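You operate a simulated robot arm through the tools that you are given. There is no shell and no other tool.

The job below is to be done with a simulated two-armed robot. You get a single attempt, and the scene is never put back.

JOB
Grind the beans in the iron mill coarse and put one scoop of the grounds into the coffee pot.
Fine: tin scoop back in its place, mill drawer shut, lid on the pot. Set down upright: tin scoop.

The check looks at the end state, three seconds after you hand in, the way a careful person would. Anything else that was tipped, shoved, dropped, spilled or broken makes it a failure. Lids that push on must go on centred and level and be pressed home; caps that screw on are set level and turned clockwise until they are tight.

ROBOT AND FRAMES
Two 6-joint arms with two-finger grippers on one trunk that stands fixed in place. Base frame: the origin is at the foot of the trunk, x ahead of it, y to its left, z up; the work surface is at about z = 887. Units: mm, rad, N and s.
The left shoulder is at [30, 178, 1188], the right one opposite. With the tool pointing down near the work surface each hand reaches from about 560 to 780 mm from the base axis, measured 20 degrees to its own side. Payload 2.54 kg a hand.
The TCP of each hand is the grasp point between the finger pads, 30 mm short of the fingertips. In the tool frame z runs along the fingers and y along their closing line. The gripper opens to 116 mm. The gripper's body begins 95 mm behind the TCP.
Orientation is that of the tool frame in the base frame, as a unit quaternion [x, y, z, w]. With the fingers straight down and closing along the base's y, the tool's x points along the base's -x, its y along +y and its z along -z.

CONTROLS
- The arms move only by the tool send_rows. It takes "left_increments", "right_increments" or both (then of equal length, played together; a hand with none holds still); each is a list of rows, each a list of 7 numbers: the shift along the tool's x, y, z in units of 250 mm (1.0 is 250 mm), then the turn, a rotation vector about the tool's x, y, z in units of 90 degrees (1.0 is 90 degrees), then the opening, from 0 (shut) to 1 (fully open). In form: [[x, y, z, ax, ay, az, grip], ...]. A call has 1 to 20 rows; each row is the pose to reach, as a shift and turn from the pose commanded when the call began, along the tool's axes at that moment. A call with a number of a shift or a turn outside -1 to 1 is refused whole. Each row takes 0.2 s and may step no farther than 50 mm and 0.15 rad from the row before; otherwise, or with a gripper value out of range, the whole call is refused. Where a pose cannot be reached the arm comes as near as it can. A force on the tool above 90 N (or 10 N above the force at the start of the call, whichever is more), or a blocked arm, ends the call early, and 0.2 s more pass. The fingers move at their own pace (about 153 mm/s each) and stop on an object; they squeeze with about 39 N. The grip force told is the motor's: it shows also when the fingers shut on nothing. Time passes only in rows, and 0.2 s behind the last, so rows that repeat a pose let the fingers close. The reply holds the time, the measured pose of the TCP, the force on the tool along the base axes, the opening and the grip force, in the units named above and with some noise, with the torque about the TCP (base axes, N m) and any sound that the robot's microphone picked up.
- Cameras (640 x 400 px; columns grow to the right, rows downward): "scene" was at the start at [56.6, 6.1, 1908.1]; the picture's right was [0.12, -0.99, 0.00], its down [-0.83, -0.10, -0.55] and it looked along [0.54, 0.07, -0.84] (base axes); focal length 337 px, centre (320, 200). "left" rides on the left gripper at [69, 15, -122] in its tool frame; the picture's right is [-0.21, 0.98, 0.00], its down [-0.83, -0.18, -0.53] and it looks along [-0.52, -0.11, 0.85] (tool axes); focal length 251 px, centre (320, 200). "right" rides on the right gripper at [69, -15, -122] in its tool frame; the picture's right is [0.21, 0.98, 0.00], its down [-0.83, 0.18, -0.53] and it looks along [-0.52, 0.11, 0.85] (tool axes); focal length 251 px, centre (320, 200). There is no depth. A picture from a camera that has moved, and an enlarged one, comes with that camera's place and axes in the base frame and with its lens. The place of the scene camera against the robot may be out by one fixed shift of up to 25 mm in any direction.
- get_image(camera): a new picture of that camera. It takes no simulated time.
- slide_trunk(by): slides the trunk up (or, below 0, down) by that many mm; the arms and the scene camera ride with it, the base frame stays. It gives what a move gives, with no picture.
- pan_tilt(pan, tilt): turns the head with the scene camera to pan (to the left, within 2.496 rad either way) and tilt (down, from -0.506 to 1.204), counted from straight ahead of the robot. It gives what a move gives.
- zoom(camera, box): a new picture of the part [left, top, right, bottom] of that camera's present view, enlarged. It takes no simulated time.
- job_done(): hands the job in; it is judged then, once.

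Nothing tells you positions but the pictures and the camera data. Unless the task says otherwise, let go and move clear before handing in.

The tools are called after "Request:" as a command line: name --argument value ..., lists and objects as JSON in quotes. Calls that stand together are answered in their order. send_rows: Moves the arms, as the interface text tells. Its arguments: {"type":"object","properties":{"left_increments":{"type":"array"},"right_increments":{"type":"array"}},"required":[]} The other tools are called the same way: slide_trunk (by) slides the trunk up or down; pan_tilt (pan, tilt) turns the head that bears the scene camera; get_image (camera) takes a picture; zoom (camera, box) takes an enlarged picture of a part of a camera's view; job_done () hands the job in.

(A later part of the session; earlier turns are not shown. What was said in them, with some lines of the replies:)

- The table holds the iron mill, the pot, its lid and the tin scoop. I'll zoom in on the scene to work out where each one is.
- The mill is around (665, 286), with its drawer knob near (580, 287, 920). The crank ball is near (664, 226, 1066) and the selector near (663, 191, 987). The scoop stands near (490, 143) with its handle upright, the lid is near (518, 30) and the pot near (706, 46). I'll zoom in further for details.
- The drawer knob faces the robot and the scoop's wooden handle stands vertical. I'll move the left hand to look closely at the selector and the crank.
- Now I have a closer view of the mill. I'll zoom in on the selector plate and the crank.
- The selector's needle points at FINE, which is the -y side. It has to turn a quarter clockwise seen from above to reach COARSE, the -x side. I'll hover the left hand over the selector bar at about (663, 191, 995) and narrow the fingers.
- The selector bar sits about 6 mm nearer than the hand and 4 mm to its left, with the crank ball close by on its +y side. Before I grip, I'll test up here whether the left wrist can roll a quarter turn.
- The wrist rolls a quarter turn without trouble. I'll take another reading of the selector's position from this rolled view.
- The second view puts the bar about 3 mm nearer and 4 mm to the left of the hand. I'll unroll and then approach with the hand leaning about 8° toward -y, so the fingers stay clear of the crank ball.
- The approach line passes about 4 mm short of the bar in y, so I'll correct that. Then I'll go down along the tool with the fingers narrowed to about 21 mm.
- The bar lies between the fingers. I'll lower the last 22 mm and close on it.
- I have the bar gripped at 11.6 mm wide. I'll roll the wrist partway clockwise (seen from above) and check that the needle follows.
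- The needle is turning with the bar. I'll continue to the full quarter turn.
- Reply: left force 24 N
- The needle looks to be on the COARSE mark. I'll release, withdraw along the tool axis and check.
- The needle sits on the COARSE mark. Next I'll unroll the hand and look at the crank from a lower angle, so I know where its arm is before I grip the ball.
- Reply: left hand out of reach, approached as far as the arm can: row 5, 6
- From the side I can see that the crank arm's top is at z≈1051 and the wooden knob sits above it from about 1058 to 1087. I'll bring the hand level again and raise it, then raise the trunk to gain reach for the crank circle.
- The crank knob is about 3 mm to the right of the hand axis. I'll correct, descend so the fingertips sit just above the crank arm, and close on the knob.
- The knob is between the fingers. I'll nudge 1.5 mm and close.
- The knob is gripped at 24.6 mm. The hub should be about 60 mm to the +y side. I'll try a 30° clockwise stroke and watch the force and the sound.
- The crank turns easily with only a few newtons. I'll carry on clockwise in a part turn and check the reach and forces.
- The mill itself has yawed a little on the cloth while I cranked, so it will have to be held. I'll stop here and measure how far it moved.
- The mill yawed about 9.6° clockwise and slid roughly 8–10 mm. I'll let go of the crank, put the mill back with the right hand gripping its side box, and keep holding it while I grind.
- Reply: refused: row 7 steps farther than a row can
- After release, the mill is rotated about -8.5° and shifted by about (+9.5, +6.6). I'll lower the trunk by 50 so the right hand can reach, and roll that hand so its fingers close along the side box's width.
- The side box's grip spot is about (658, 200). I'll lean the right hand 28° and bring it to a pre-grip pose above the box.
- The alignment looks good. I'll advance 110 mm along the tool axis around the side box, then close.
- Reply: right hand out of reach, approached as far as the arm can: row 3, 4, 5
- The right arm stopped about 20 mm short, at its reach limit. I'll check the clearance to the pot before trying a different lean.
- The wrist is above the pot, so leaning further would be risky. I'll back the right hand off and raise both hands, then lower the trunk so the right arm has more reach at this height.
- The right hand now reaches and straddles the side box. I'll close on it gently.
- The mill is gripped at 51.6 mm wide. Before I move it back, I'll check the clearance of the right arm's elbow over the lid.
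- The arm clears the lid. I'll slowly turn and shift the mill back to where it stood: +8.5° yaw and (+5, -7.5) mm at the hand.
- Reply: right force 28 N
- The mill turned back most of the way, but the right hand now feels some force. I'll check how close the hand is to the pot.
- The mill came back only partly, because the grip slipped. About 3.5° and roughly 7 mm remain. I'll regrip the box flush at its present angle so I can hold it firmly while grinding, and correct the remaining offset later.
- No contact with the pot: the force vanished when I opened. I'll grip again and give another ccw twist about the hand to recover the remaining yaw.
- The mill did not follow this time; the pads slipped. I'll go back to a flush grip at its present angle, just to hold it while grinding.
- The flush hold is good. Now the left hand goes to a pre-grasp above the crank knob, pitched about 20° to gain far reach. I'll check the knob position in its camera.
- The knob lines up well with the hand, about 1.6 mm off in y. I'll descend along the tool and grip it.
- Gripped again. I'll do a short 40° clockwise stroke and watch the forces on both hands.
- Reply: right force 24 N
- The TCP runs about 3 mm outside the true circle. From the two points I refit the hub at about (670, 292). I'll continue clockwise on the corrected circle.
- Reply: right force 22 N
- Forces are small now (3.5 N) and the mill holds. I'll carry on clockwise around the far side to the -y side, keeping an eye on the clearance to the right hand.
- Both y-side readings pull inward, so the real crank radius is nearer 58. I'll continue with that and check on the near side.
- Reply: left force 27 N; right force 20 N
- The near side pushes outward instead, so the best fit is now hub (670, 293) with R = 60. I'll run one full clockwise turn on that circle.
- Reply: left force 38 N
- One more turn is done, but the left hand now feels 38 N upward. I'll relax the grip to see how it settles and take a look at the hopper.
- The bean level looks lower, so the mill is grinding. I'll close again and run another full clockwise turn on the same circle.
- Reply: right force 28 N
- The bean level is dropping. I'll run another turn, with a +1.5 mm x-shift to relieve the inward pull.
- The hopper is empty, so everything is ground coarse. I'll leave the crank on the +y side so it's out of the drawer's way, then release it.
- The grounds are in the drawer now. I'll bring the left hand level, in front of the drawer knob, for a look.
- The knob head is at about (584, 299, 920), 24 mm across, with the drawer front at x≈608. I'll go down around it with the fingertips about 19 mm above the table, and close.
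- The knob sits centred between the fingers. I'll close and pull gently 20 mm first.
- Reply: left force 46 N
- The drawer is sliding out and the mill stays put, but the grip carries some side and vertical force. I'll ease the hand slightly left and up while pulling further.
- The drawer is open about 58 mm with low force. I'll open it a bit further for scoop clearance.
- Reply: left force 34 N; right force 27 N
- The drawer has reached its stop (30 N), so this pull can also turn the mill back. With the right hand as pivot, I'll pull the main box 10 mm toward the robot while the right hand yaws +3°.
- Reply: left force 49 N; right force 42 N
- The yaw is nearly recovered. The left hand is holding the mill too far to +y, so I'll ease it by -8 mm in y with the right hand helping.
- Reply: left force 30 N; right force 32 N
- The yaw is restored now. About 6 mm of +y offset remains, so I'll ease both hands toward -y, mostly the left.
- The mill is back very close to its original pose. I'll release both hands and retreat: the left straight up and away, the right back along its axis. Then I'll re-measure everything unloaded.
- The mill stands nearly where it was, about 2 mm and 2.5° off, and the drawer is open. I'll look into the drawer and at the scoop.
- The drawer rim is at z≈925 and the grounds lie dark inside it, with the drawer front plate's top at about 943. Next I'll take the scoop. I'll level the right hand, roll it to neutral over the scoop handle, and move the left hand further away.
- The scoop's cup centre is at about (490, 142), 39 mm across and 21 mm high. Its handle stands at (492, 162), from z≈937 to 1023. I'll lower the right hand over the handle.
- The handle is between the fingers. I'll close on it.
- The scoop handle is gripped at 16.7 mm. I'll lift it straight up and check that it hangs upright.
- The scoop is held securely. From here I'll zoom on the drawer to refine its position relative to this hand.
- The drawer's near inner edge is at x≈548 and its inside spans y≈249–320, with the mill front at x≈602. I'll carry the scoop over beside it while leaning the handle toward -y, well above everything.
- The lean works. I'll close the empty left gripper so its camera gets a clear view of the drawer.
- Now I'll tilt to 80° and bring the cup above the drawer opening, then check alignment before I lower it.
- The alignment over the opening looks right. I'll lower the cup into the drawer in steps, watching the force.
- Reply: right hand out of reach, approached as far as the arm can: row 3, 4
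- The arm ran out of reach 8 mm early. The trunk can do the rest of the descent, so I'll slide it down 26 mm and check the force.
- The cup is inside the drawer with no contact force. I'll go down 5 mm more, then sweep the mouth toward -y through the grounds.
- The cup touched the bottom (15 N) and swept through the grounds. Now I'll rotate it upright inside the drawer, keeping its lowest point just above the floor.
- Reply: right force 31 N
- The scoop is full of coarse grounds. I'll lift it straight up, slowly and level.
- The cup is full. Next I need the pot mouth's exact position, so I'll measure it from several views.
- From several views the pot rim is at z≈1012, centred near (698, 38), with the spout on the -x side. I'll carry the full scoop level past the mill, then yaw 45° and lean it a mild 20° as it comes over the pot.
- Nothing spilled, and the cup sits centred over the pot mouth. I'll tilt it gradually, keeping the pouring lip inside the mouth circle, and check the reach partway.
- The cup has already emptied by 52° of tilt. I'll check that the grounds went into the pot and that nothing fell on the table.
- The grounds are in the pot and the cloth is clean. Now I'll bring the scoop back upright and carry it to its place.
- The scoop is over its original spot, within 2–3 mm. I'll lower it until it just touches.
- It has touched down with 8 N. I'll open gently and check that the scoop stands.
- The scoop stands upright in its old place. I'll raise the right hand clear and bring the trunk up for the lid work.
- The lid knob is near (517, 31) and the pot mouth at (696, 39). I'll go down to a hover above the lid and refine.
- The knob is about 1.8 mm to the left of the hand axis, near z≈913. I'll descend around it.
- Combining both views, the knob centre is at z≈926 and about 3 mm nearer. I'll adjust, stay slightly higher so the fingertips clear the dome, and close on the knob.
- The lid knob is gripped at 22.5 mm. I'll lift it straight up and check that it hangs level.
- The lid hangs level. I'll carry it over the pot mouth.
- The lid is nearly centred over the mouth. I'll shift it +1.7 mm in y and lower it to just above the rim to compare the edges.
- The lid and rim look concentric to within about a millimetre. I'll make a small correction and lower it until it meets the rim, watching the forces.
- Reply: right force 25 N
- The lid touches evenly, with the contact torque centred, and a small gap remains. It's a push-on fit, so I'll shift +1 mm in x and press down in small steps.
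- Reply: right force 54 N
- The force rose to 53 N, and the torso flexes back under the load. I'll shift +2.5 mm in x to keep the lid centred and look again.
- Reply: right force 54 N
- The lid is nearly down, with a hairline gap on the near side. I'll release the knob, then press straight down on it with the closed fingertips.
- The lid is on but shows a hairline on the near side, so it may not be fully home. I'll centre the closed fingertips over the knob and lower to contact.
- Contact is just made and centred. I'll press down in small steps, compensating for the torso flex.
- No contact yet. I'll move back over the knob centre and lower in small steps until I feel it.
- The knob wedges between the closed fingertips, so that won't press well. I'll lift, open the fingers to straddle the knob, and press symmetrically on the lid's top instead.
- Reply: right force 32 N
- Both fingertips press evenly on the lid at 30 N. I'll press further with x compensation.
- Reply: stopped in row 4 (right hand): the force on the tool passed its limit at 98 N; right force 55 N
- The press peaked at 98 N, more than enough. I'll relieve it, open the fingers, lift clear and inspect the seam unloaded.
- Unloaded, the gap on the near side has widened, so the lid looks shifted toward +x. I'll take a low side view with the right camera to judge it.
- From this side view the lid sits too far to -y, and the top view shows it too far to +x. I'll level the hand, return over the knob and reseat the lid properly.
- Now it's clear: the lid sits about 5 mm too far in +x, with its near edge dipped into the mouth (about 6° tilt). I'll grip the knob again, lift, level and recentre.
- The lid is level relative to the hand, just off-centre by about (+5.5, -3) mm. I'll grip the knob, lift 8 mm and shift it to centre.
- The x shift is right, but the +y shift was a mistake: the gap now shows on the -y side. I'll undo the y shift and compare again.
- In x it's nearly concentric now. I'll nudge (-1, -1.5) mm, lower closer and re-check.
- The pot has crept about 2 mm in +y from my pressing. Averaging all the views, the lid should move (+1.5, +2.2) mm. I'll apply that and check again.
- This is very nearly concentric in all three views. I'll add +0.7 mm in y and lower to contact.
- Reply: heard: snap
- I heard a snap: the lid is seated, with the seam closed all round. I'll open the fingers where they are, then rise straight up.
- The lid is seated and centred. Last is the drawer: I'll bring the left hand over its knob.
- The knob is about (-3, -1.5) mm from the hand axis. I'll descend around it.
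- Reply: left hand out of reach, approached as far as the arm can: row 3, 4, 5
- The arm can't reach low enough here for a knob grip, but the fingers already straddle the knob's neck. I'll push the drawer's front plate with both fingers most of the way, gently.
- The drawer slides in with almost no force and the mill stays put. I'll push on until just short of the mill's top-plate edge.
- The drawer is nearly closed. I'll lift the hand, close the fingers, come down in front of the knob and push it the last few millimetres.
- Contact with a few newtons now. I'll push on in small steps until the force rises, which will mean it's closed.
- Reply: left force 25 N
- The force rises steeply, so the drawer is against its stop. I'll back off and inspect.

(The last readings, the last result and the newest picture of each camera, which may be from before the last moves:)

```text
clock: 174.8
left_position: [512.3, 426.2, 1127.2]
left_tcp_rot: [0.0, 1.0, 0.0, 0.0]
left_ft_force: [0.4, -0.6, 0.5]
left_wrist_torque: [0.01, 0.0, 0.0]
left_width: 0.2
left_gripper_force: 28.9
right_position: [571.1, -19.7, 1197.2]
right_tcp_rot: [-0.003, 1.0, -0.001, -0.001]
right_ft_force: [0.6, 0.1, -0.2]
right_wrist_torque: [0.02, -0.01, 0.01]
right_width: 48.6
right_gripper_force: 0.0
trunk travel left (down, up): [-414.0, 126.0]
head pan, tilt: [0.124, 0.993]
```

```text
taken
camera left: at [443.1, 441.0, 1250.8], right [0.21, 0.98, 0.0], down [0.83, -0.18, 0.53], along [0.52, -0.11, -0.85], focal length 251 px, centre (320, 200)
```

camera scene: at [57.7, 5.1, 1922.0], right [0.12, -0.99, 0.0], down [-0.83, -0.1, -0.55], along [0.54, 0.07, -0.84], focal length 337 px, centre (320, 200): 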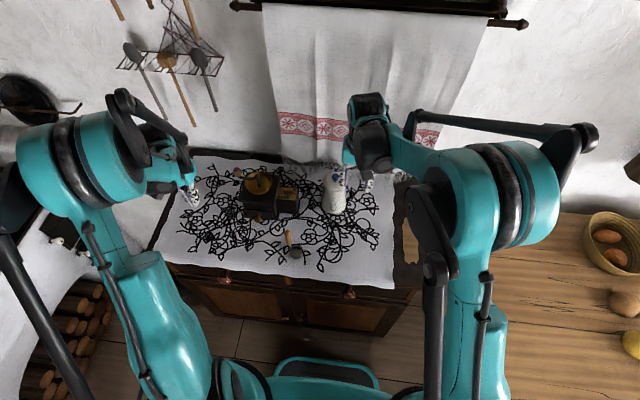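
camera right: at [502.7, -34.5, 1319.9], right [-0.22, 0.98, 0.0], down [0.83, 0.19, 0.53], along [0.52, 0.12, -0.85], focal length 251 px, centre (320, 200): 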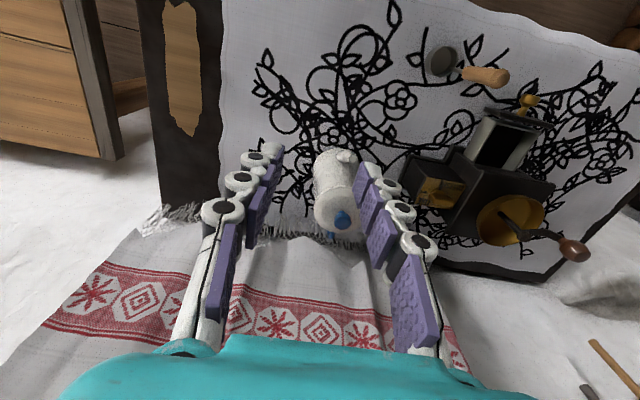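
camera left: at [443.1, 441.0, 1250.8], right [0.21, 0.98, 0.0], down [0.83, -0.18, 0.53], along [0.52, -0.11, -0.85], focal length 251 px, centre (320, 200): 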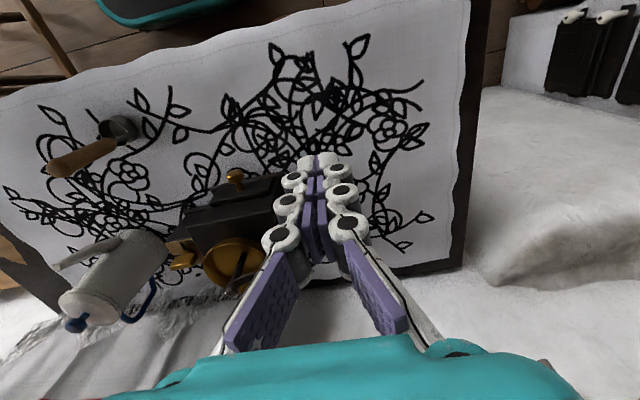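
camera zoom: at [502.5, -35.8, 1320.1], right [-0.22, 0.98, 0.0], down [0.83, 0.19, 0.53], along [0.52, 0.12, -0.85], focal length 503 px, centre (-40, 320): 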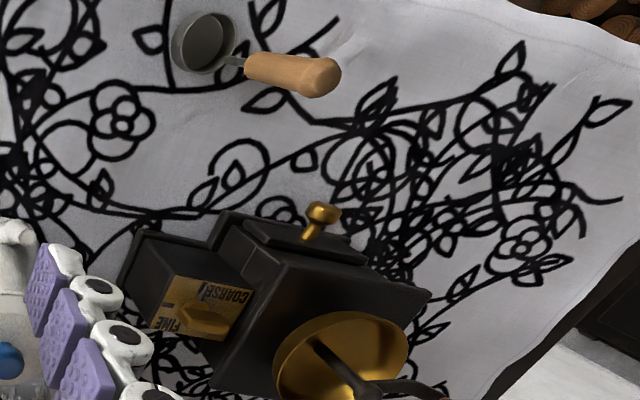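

Request:
zoom --camera "scene" --box '[230, 160, 310, 220]'

Request:
zoom --camera "right" --box '[430, 130, 560, 230]'

Request:
zoom --camera "left" --box '[160, 150, 300, 270]'

```text
6.67 times, centred on (270, 190) of scene
camera zoom: at [57.7, 5.1, 1922.0], right [0.12, -0.99, 0.0], down [-0.83, -0.1, -0.55], along [0.54, 0.07, -0.84], focal length 2246 px, centre (653, 267)
```

zoom: 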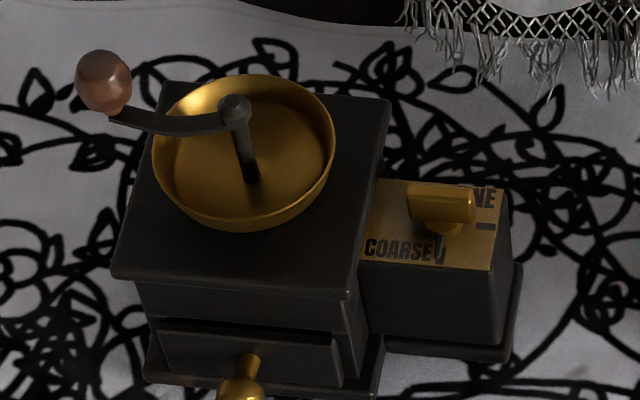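

```text
4.00 times, centred on (495, 180) of right
camera zoom: at [502.5, -35.8, 1320.1], right [-0.22, 0.98, 0.0], down [0.83, 0.19, 0.53], along [0.52, 0.12, -0.85], focal length 1006 px, centre (-380, 280)
```

zoom: 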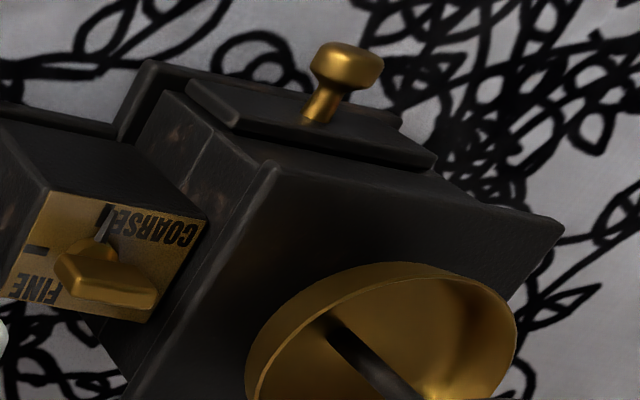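

```text
3.33 times, centred on (230, 210) of left
camera zoom: at [443.1, 441.0, 1250.8], right [0.21, 0.98, 0.0], down [0.83, -0.18, 0.53], along [0.52, -0.11, -0.85], focal length 838 px, centre (620, 167)
```

zoom: 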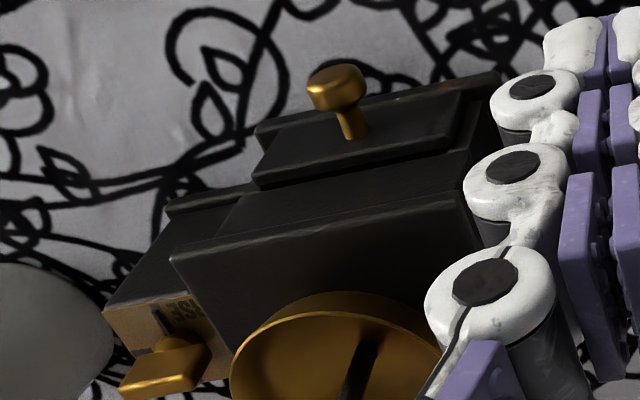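

The drawer is shut. To compare everything with the start, I'll return the trunk to its starting height and take the same views as at the beginning. First I'll move both hands clear.

Request:
slide_trunk --by -14

Request:
send_rows --right_increments '[[0.02, -0.08, -0.1, 0, 0, 0, 0.5], [0.04, -0.18, -0.2, 0, 0, 0, 0.5], [0.06, -0.3, -0.3, 0, 0, 0, 0.5], [0.08, -0.44, -0.4, 0, 0, 0, 0.5], [0.1, -0.58, -0.45, 0, 0, 0, 0.5], [0.1, -0.72, -0.45, 0, 0, 0, 0.5]]' --left_increments '[[0, 0.04, -0.1, 0, 0, 0, 0.1], [0, 0.08, -0.2, 0, 0, 0, 0.3], [0, 0.12, -0.3, 0, 0, 0, 0.5], [0, 0.16, -0.4, 0, 0, 0, 0.5], [0, 0.2, -0.5, 0, 0, 0, 0.5], [0, 0.2, -0.55, 0, 0, 0, 0.5]]'

Request:
zoom --camera "scene" --box '[220, 150, 380, 250]'

Request:
zoom --camera "scene" --box '[230, 160, 310, 220]'

Request:
zoom --camera "scene" --box '[270, 160, 370, 260]'

```text
clock: 175.4
left_position: [510.8, 426.2, 1112.5]
left_tcp_rot: [0.001, 1.0, -0.001, -0.001]
left_ft_force: [-0.1, -0.3, 0.4]
left_wrist_torque: [-0.04, 0.02, -0.03]
left_width: 0.3
left_gripper_force: 28.5
right_position: [569.9, -19.6, 1184.5]
right_tcp_rot: [-0.003, 1.0, -0.001, 0.0]
right_ft_force: [0.6, -0.7, -0.1]
right_wrist_torque: [0.03, 0.0, -0.02]
right_width: 48.9
right_gripper_force: 0.0
trunk travel left (down, up): [-400.0, 140.0]
head pan, tilt: [0.124, 0.993]
```

```text
clock: 176.8
left_position: [511.9, 474.7, 1252.4]
left_tcp_rot: [0.0, 1.0, 0.001, 0.001]
left_ft_force: [-0.4, -0.9, -0.8]
left_wrist_torque: [0.04, 0.01, -0.03]
left_width: 57.8
left_gripper_force: 0.1
right_position: [547.4, -202.1, 1294.4]
right_tcp_rot: [-0.003, 1.0, -0.001, 0.0]
right_ft_force: [0.0, -0.3, 0.9]
right_wrist_torque: [0.06, 0.02, 0.0]
right_width: 58.1
right_gripper_force: 0.0
trunk travel left (down, up): [-400.0, 140.0]
head pan, tilt: [0.124, 0.993]
```

```text
4.00 times, centred on (300, 200) of scene
camera zoom: at [57.1, 3.9, 1908.0], right [0.12, -0.99, 0.0], down [-0.83, -0.1, -0.55], along [0.54, 0.07, -0.84], focal length 1348 px, centre (400, 200)
```

zoom: 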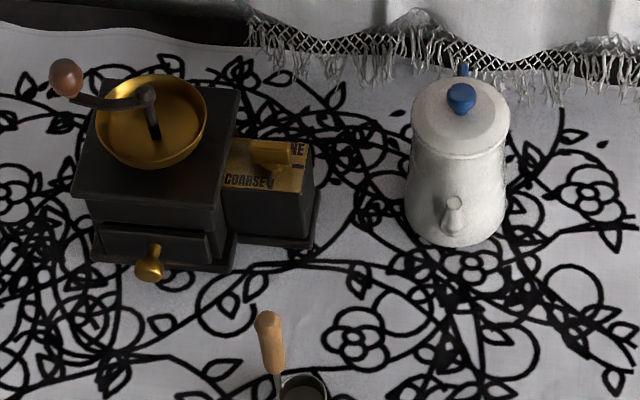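

```text
6.67 times, centred on (270, 190) of scene
camera zoom: at [57.1, 3.9, 1908.0], right [0.12, -0.99, 0.0], down [-0.83, -0.1, -0.55], along [0.54, 0.07, -0.84], focal length 2246 px, centre (653, 267)
```

zoom: 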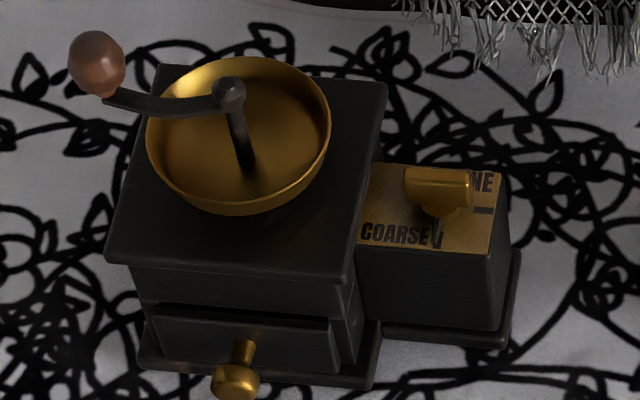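

```text
4.00 times, centred on (320, 210) of scene
camera zoom: at [57.1, 3.9, 1908.0], right [0.12, -0.99, 0.0], down [-0.83, -0.1, -0.55], along [0.54, 0.07, -0.84], focal length 1348 px, centre (320, 160)
```

zoom: 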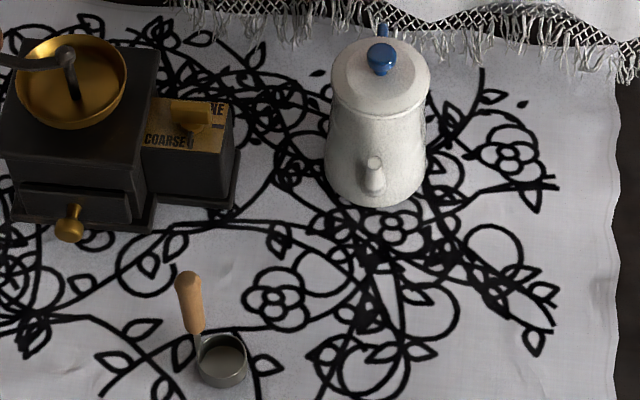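

Everything matches the starting picture to within a few millimetres. I'll do a final check of the cloth for spilled grounds and take a last look at each item.

Request:
zoom --camera "scene" --box '[315, 160, 365, 215]'

Request:
zoom --camera "scene" --box '[270, 195, 330, 265]'

Request:
get_image --camera "right"

Request:
get_image --camera "left"

Request:
get_image --camera "scene"

```text
7.27 times, centred on (340, 188) of scene
camera zoom: at [57.1, 3.9, 1908.0], right [0.12, -0.99, 0.0], down [-0.83, -0.1, -0.55], along [0.54, 0.07, -0.84], focal length 2450 px, centre (174, 291)
```

zoom: 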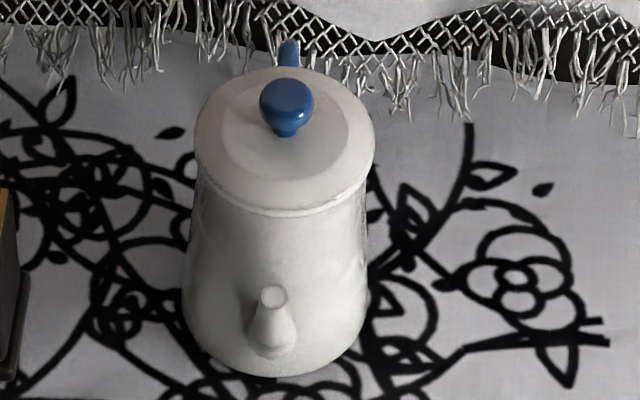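

```text
5.71 times, centred on (300, 230) of scene
camera zoom: at [57.1, 3.9, 1908.0], right [0.12, -0.99, 0.0], down [-0.83, -0.1, -0.55], along [0.54, 0.07, -0.84], focal length 1925 px, centre (434, 29)
```

zoom: 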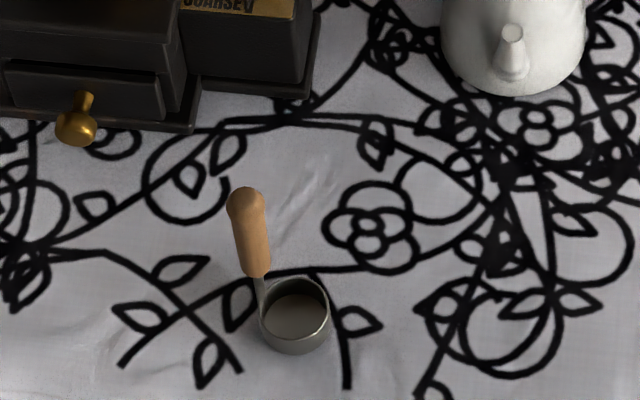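

```text
taken
camera right: at [479.3, -218.3, 1417.3], right [-0.22, 0.97, 0.0], down [0.82, 0.19, 0.53], along [0.52, 0.12, -0.85], focal length 251 px, centre (320, 200)
```

right: 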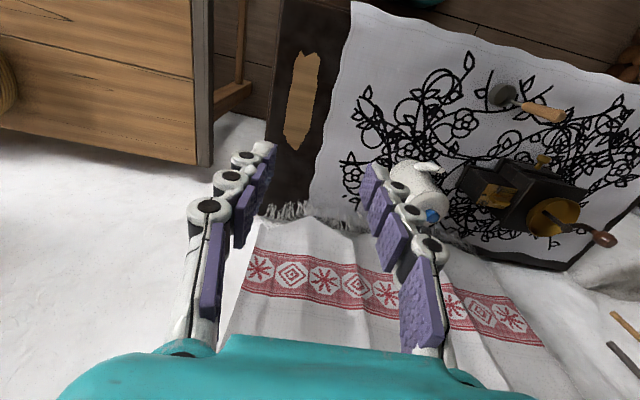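

```text
taken
camera left: at [442.9, 488.9, 1375.9], right [0.21, 0.98, 0.0], down [0.83, -0.18, 0.53], along [0.52, -0.11, -0.85], focal length 251 px, centre (320, 200)
```

left: 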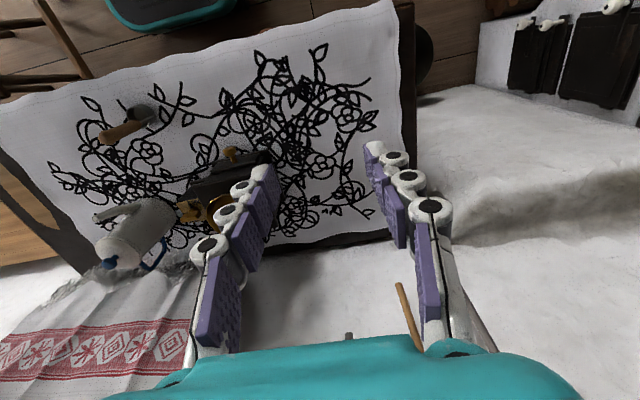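

```text
taken
camera scene: at [57.1, 3.9, 1908.0], right [0.12, -0.99, 0.0], down [-0.83, -0.1, -0.55], along [0.54, 0.07, -0.84], focal length 337 px, centre (320, 200)
```

scene: 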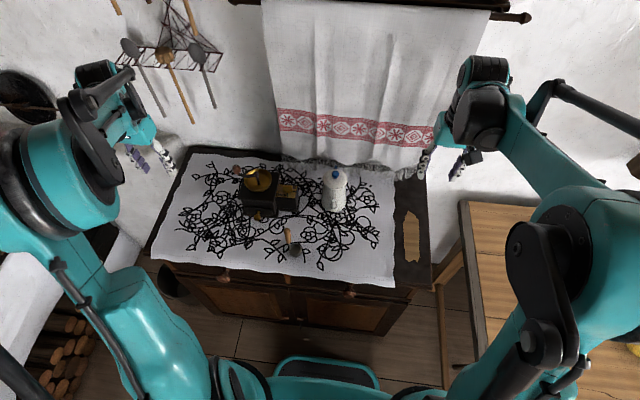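

The coarse grind is finished and one scoop of grounds went into the pot. I never got a clear view of the grounds inside it, but the scoop emptied over the mouth and the cloth is clean.

The selector is on COARSE, the hopper is empty and the drawer is shut. The scoop stands upright in its place. The lid snapped home level on the pot, and both hands are clear. The mill ended about 3° and a few millimetres off where it started, because it slid while I was grinding. I'm handing in now.

Request:
job_done

```text
The job is handed in.
```

I've handed the job in. The beans are ground coarse and one scoop of grounds went into the coffee pot.

- **Grind:** I set the selector to COARSE before turning the crank, then cranked until the hopper was empty.
- **Scoop:** I poured one full scoop over the pot mouth and saw no spill on the cloth. I couldn't see the grounds inside the pot afterwards. The scoop is back within about 5 mm of its place, upright.
- **Drawer:** It is pushed shut against its stop.
- **Lid:** My first try went on off-centre. I lifted it, recentred it, and it snapped home level.

**What moved:**
- **Mill:** It slid and turned on the cloth while I cranked. I put it back, but it ended about 3° turned and a few millimetres from where it started.
- **Pot:** It ended about 2 mm from where it started, from pressing the lid.
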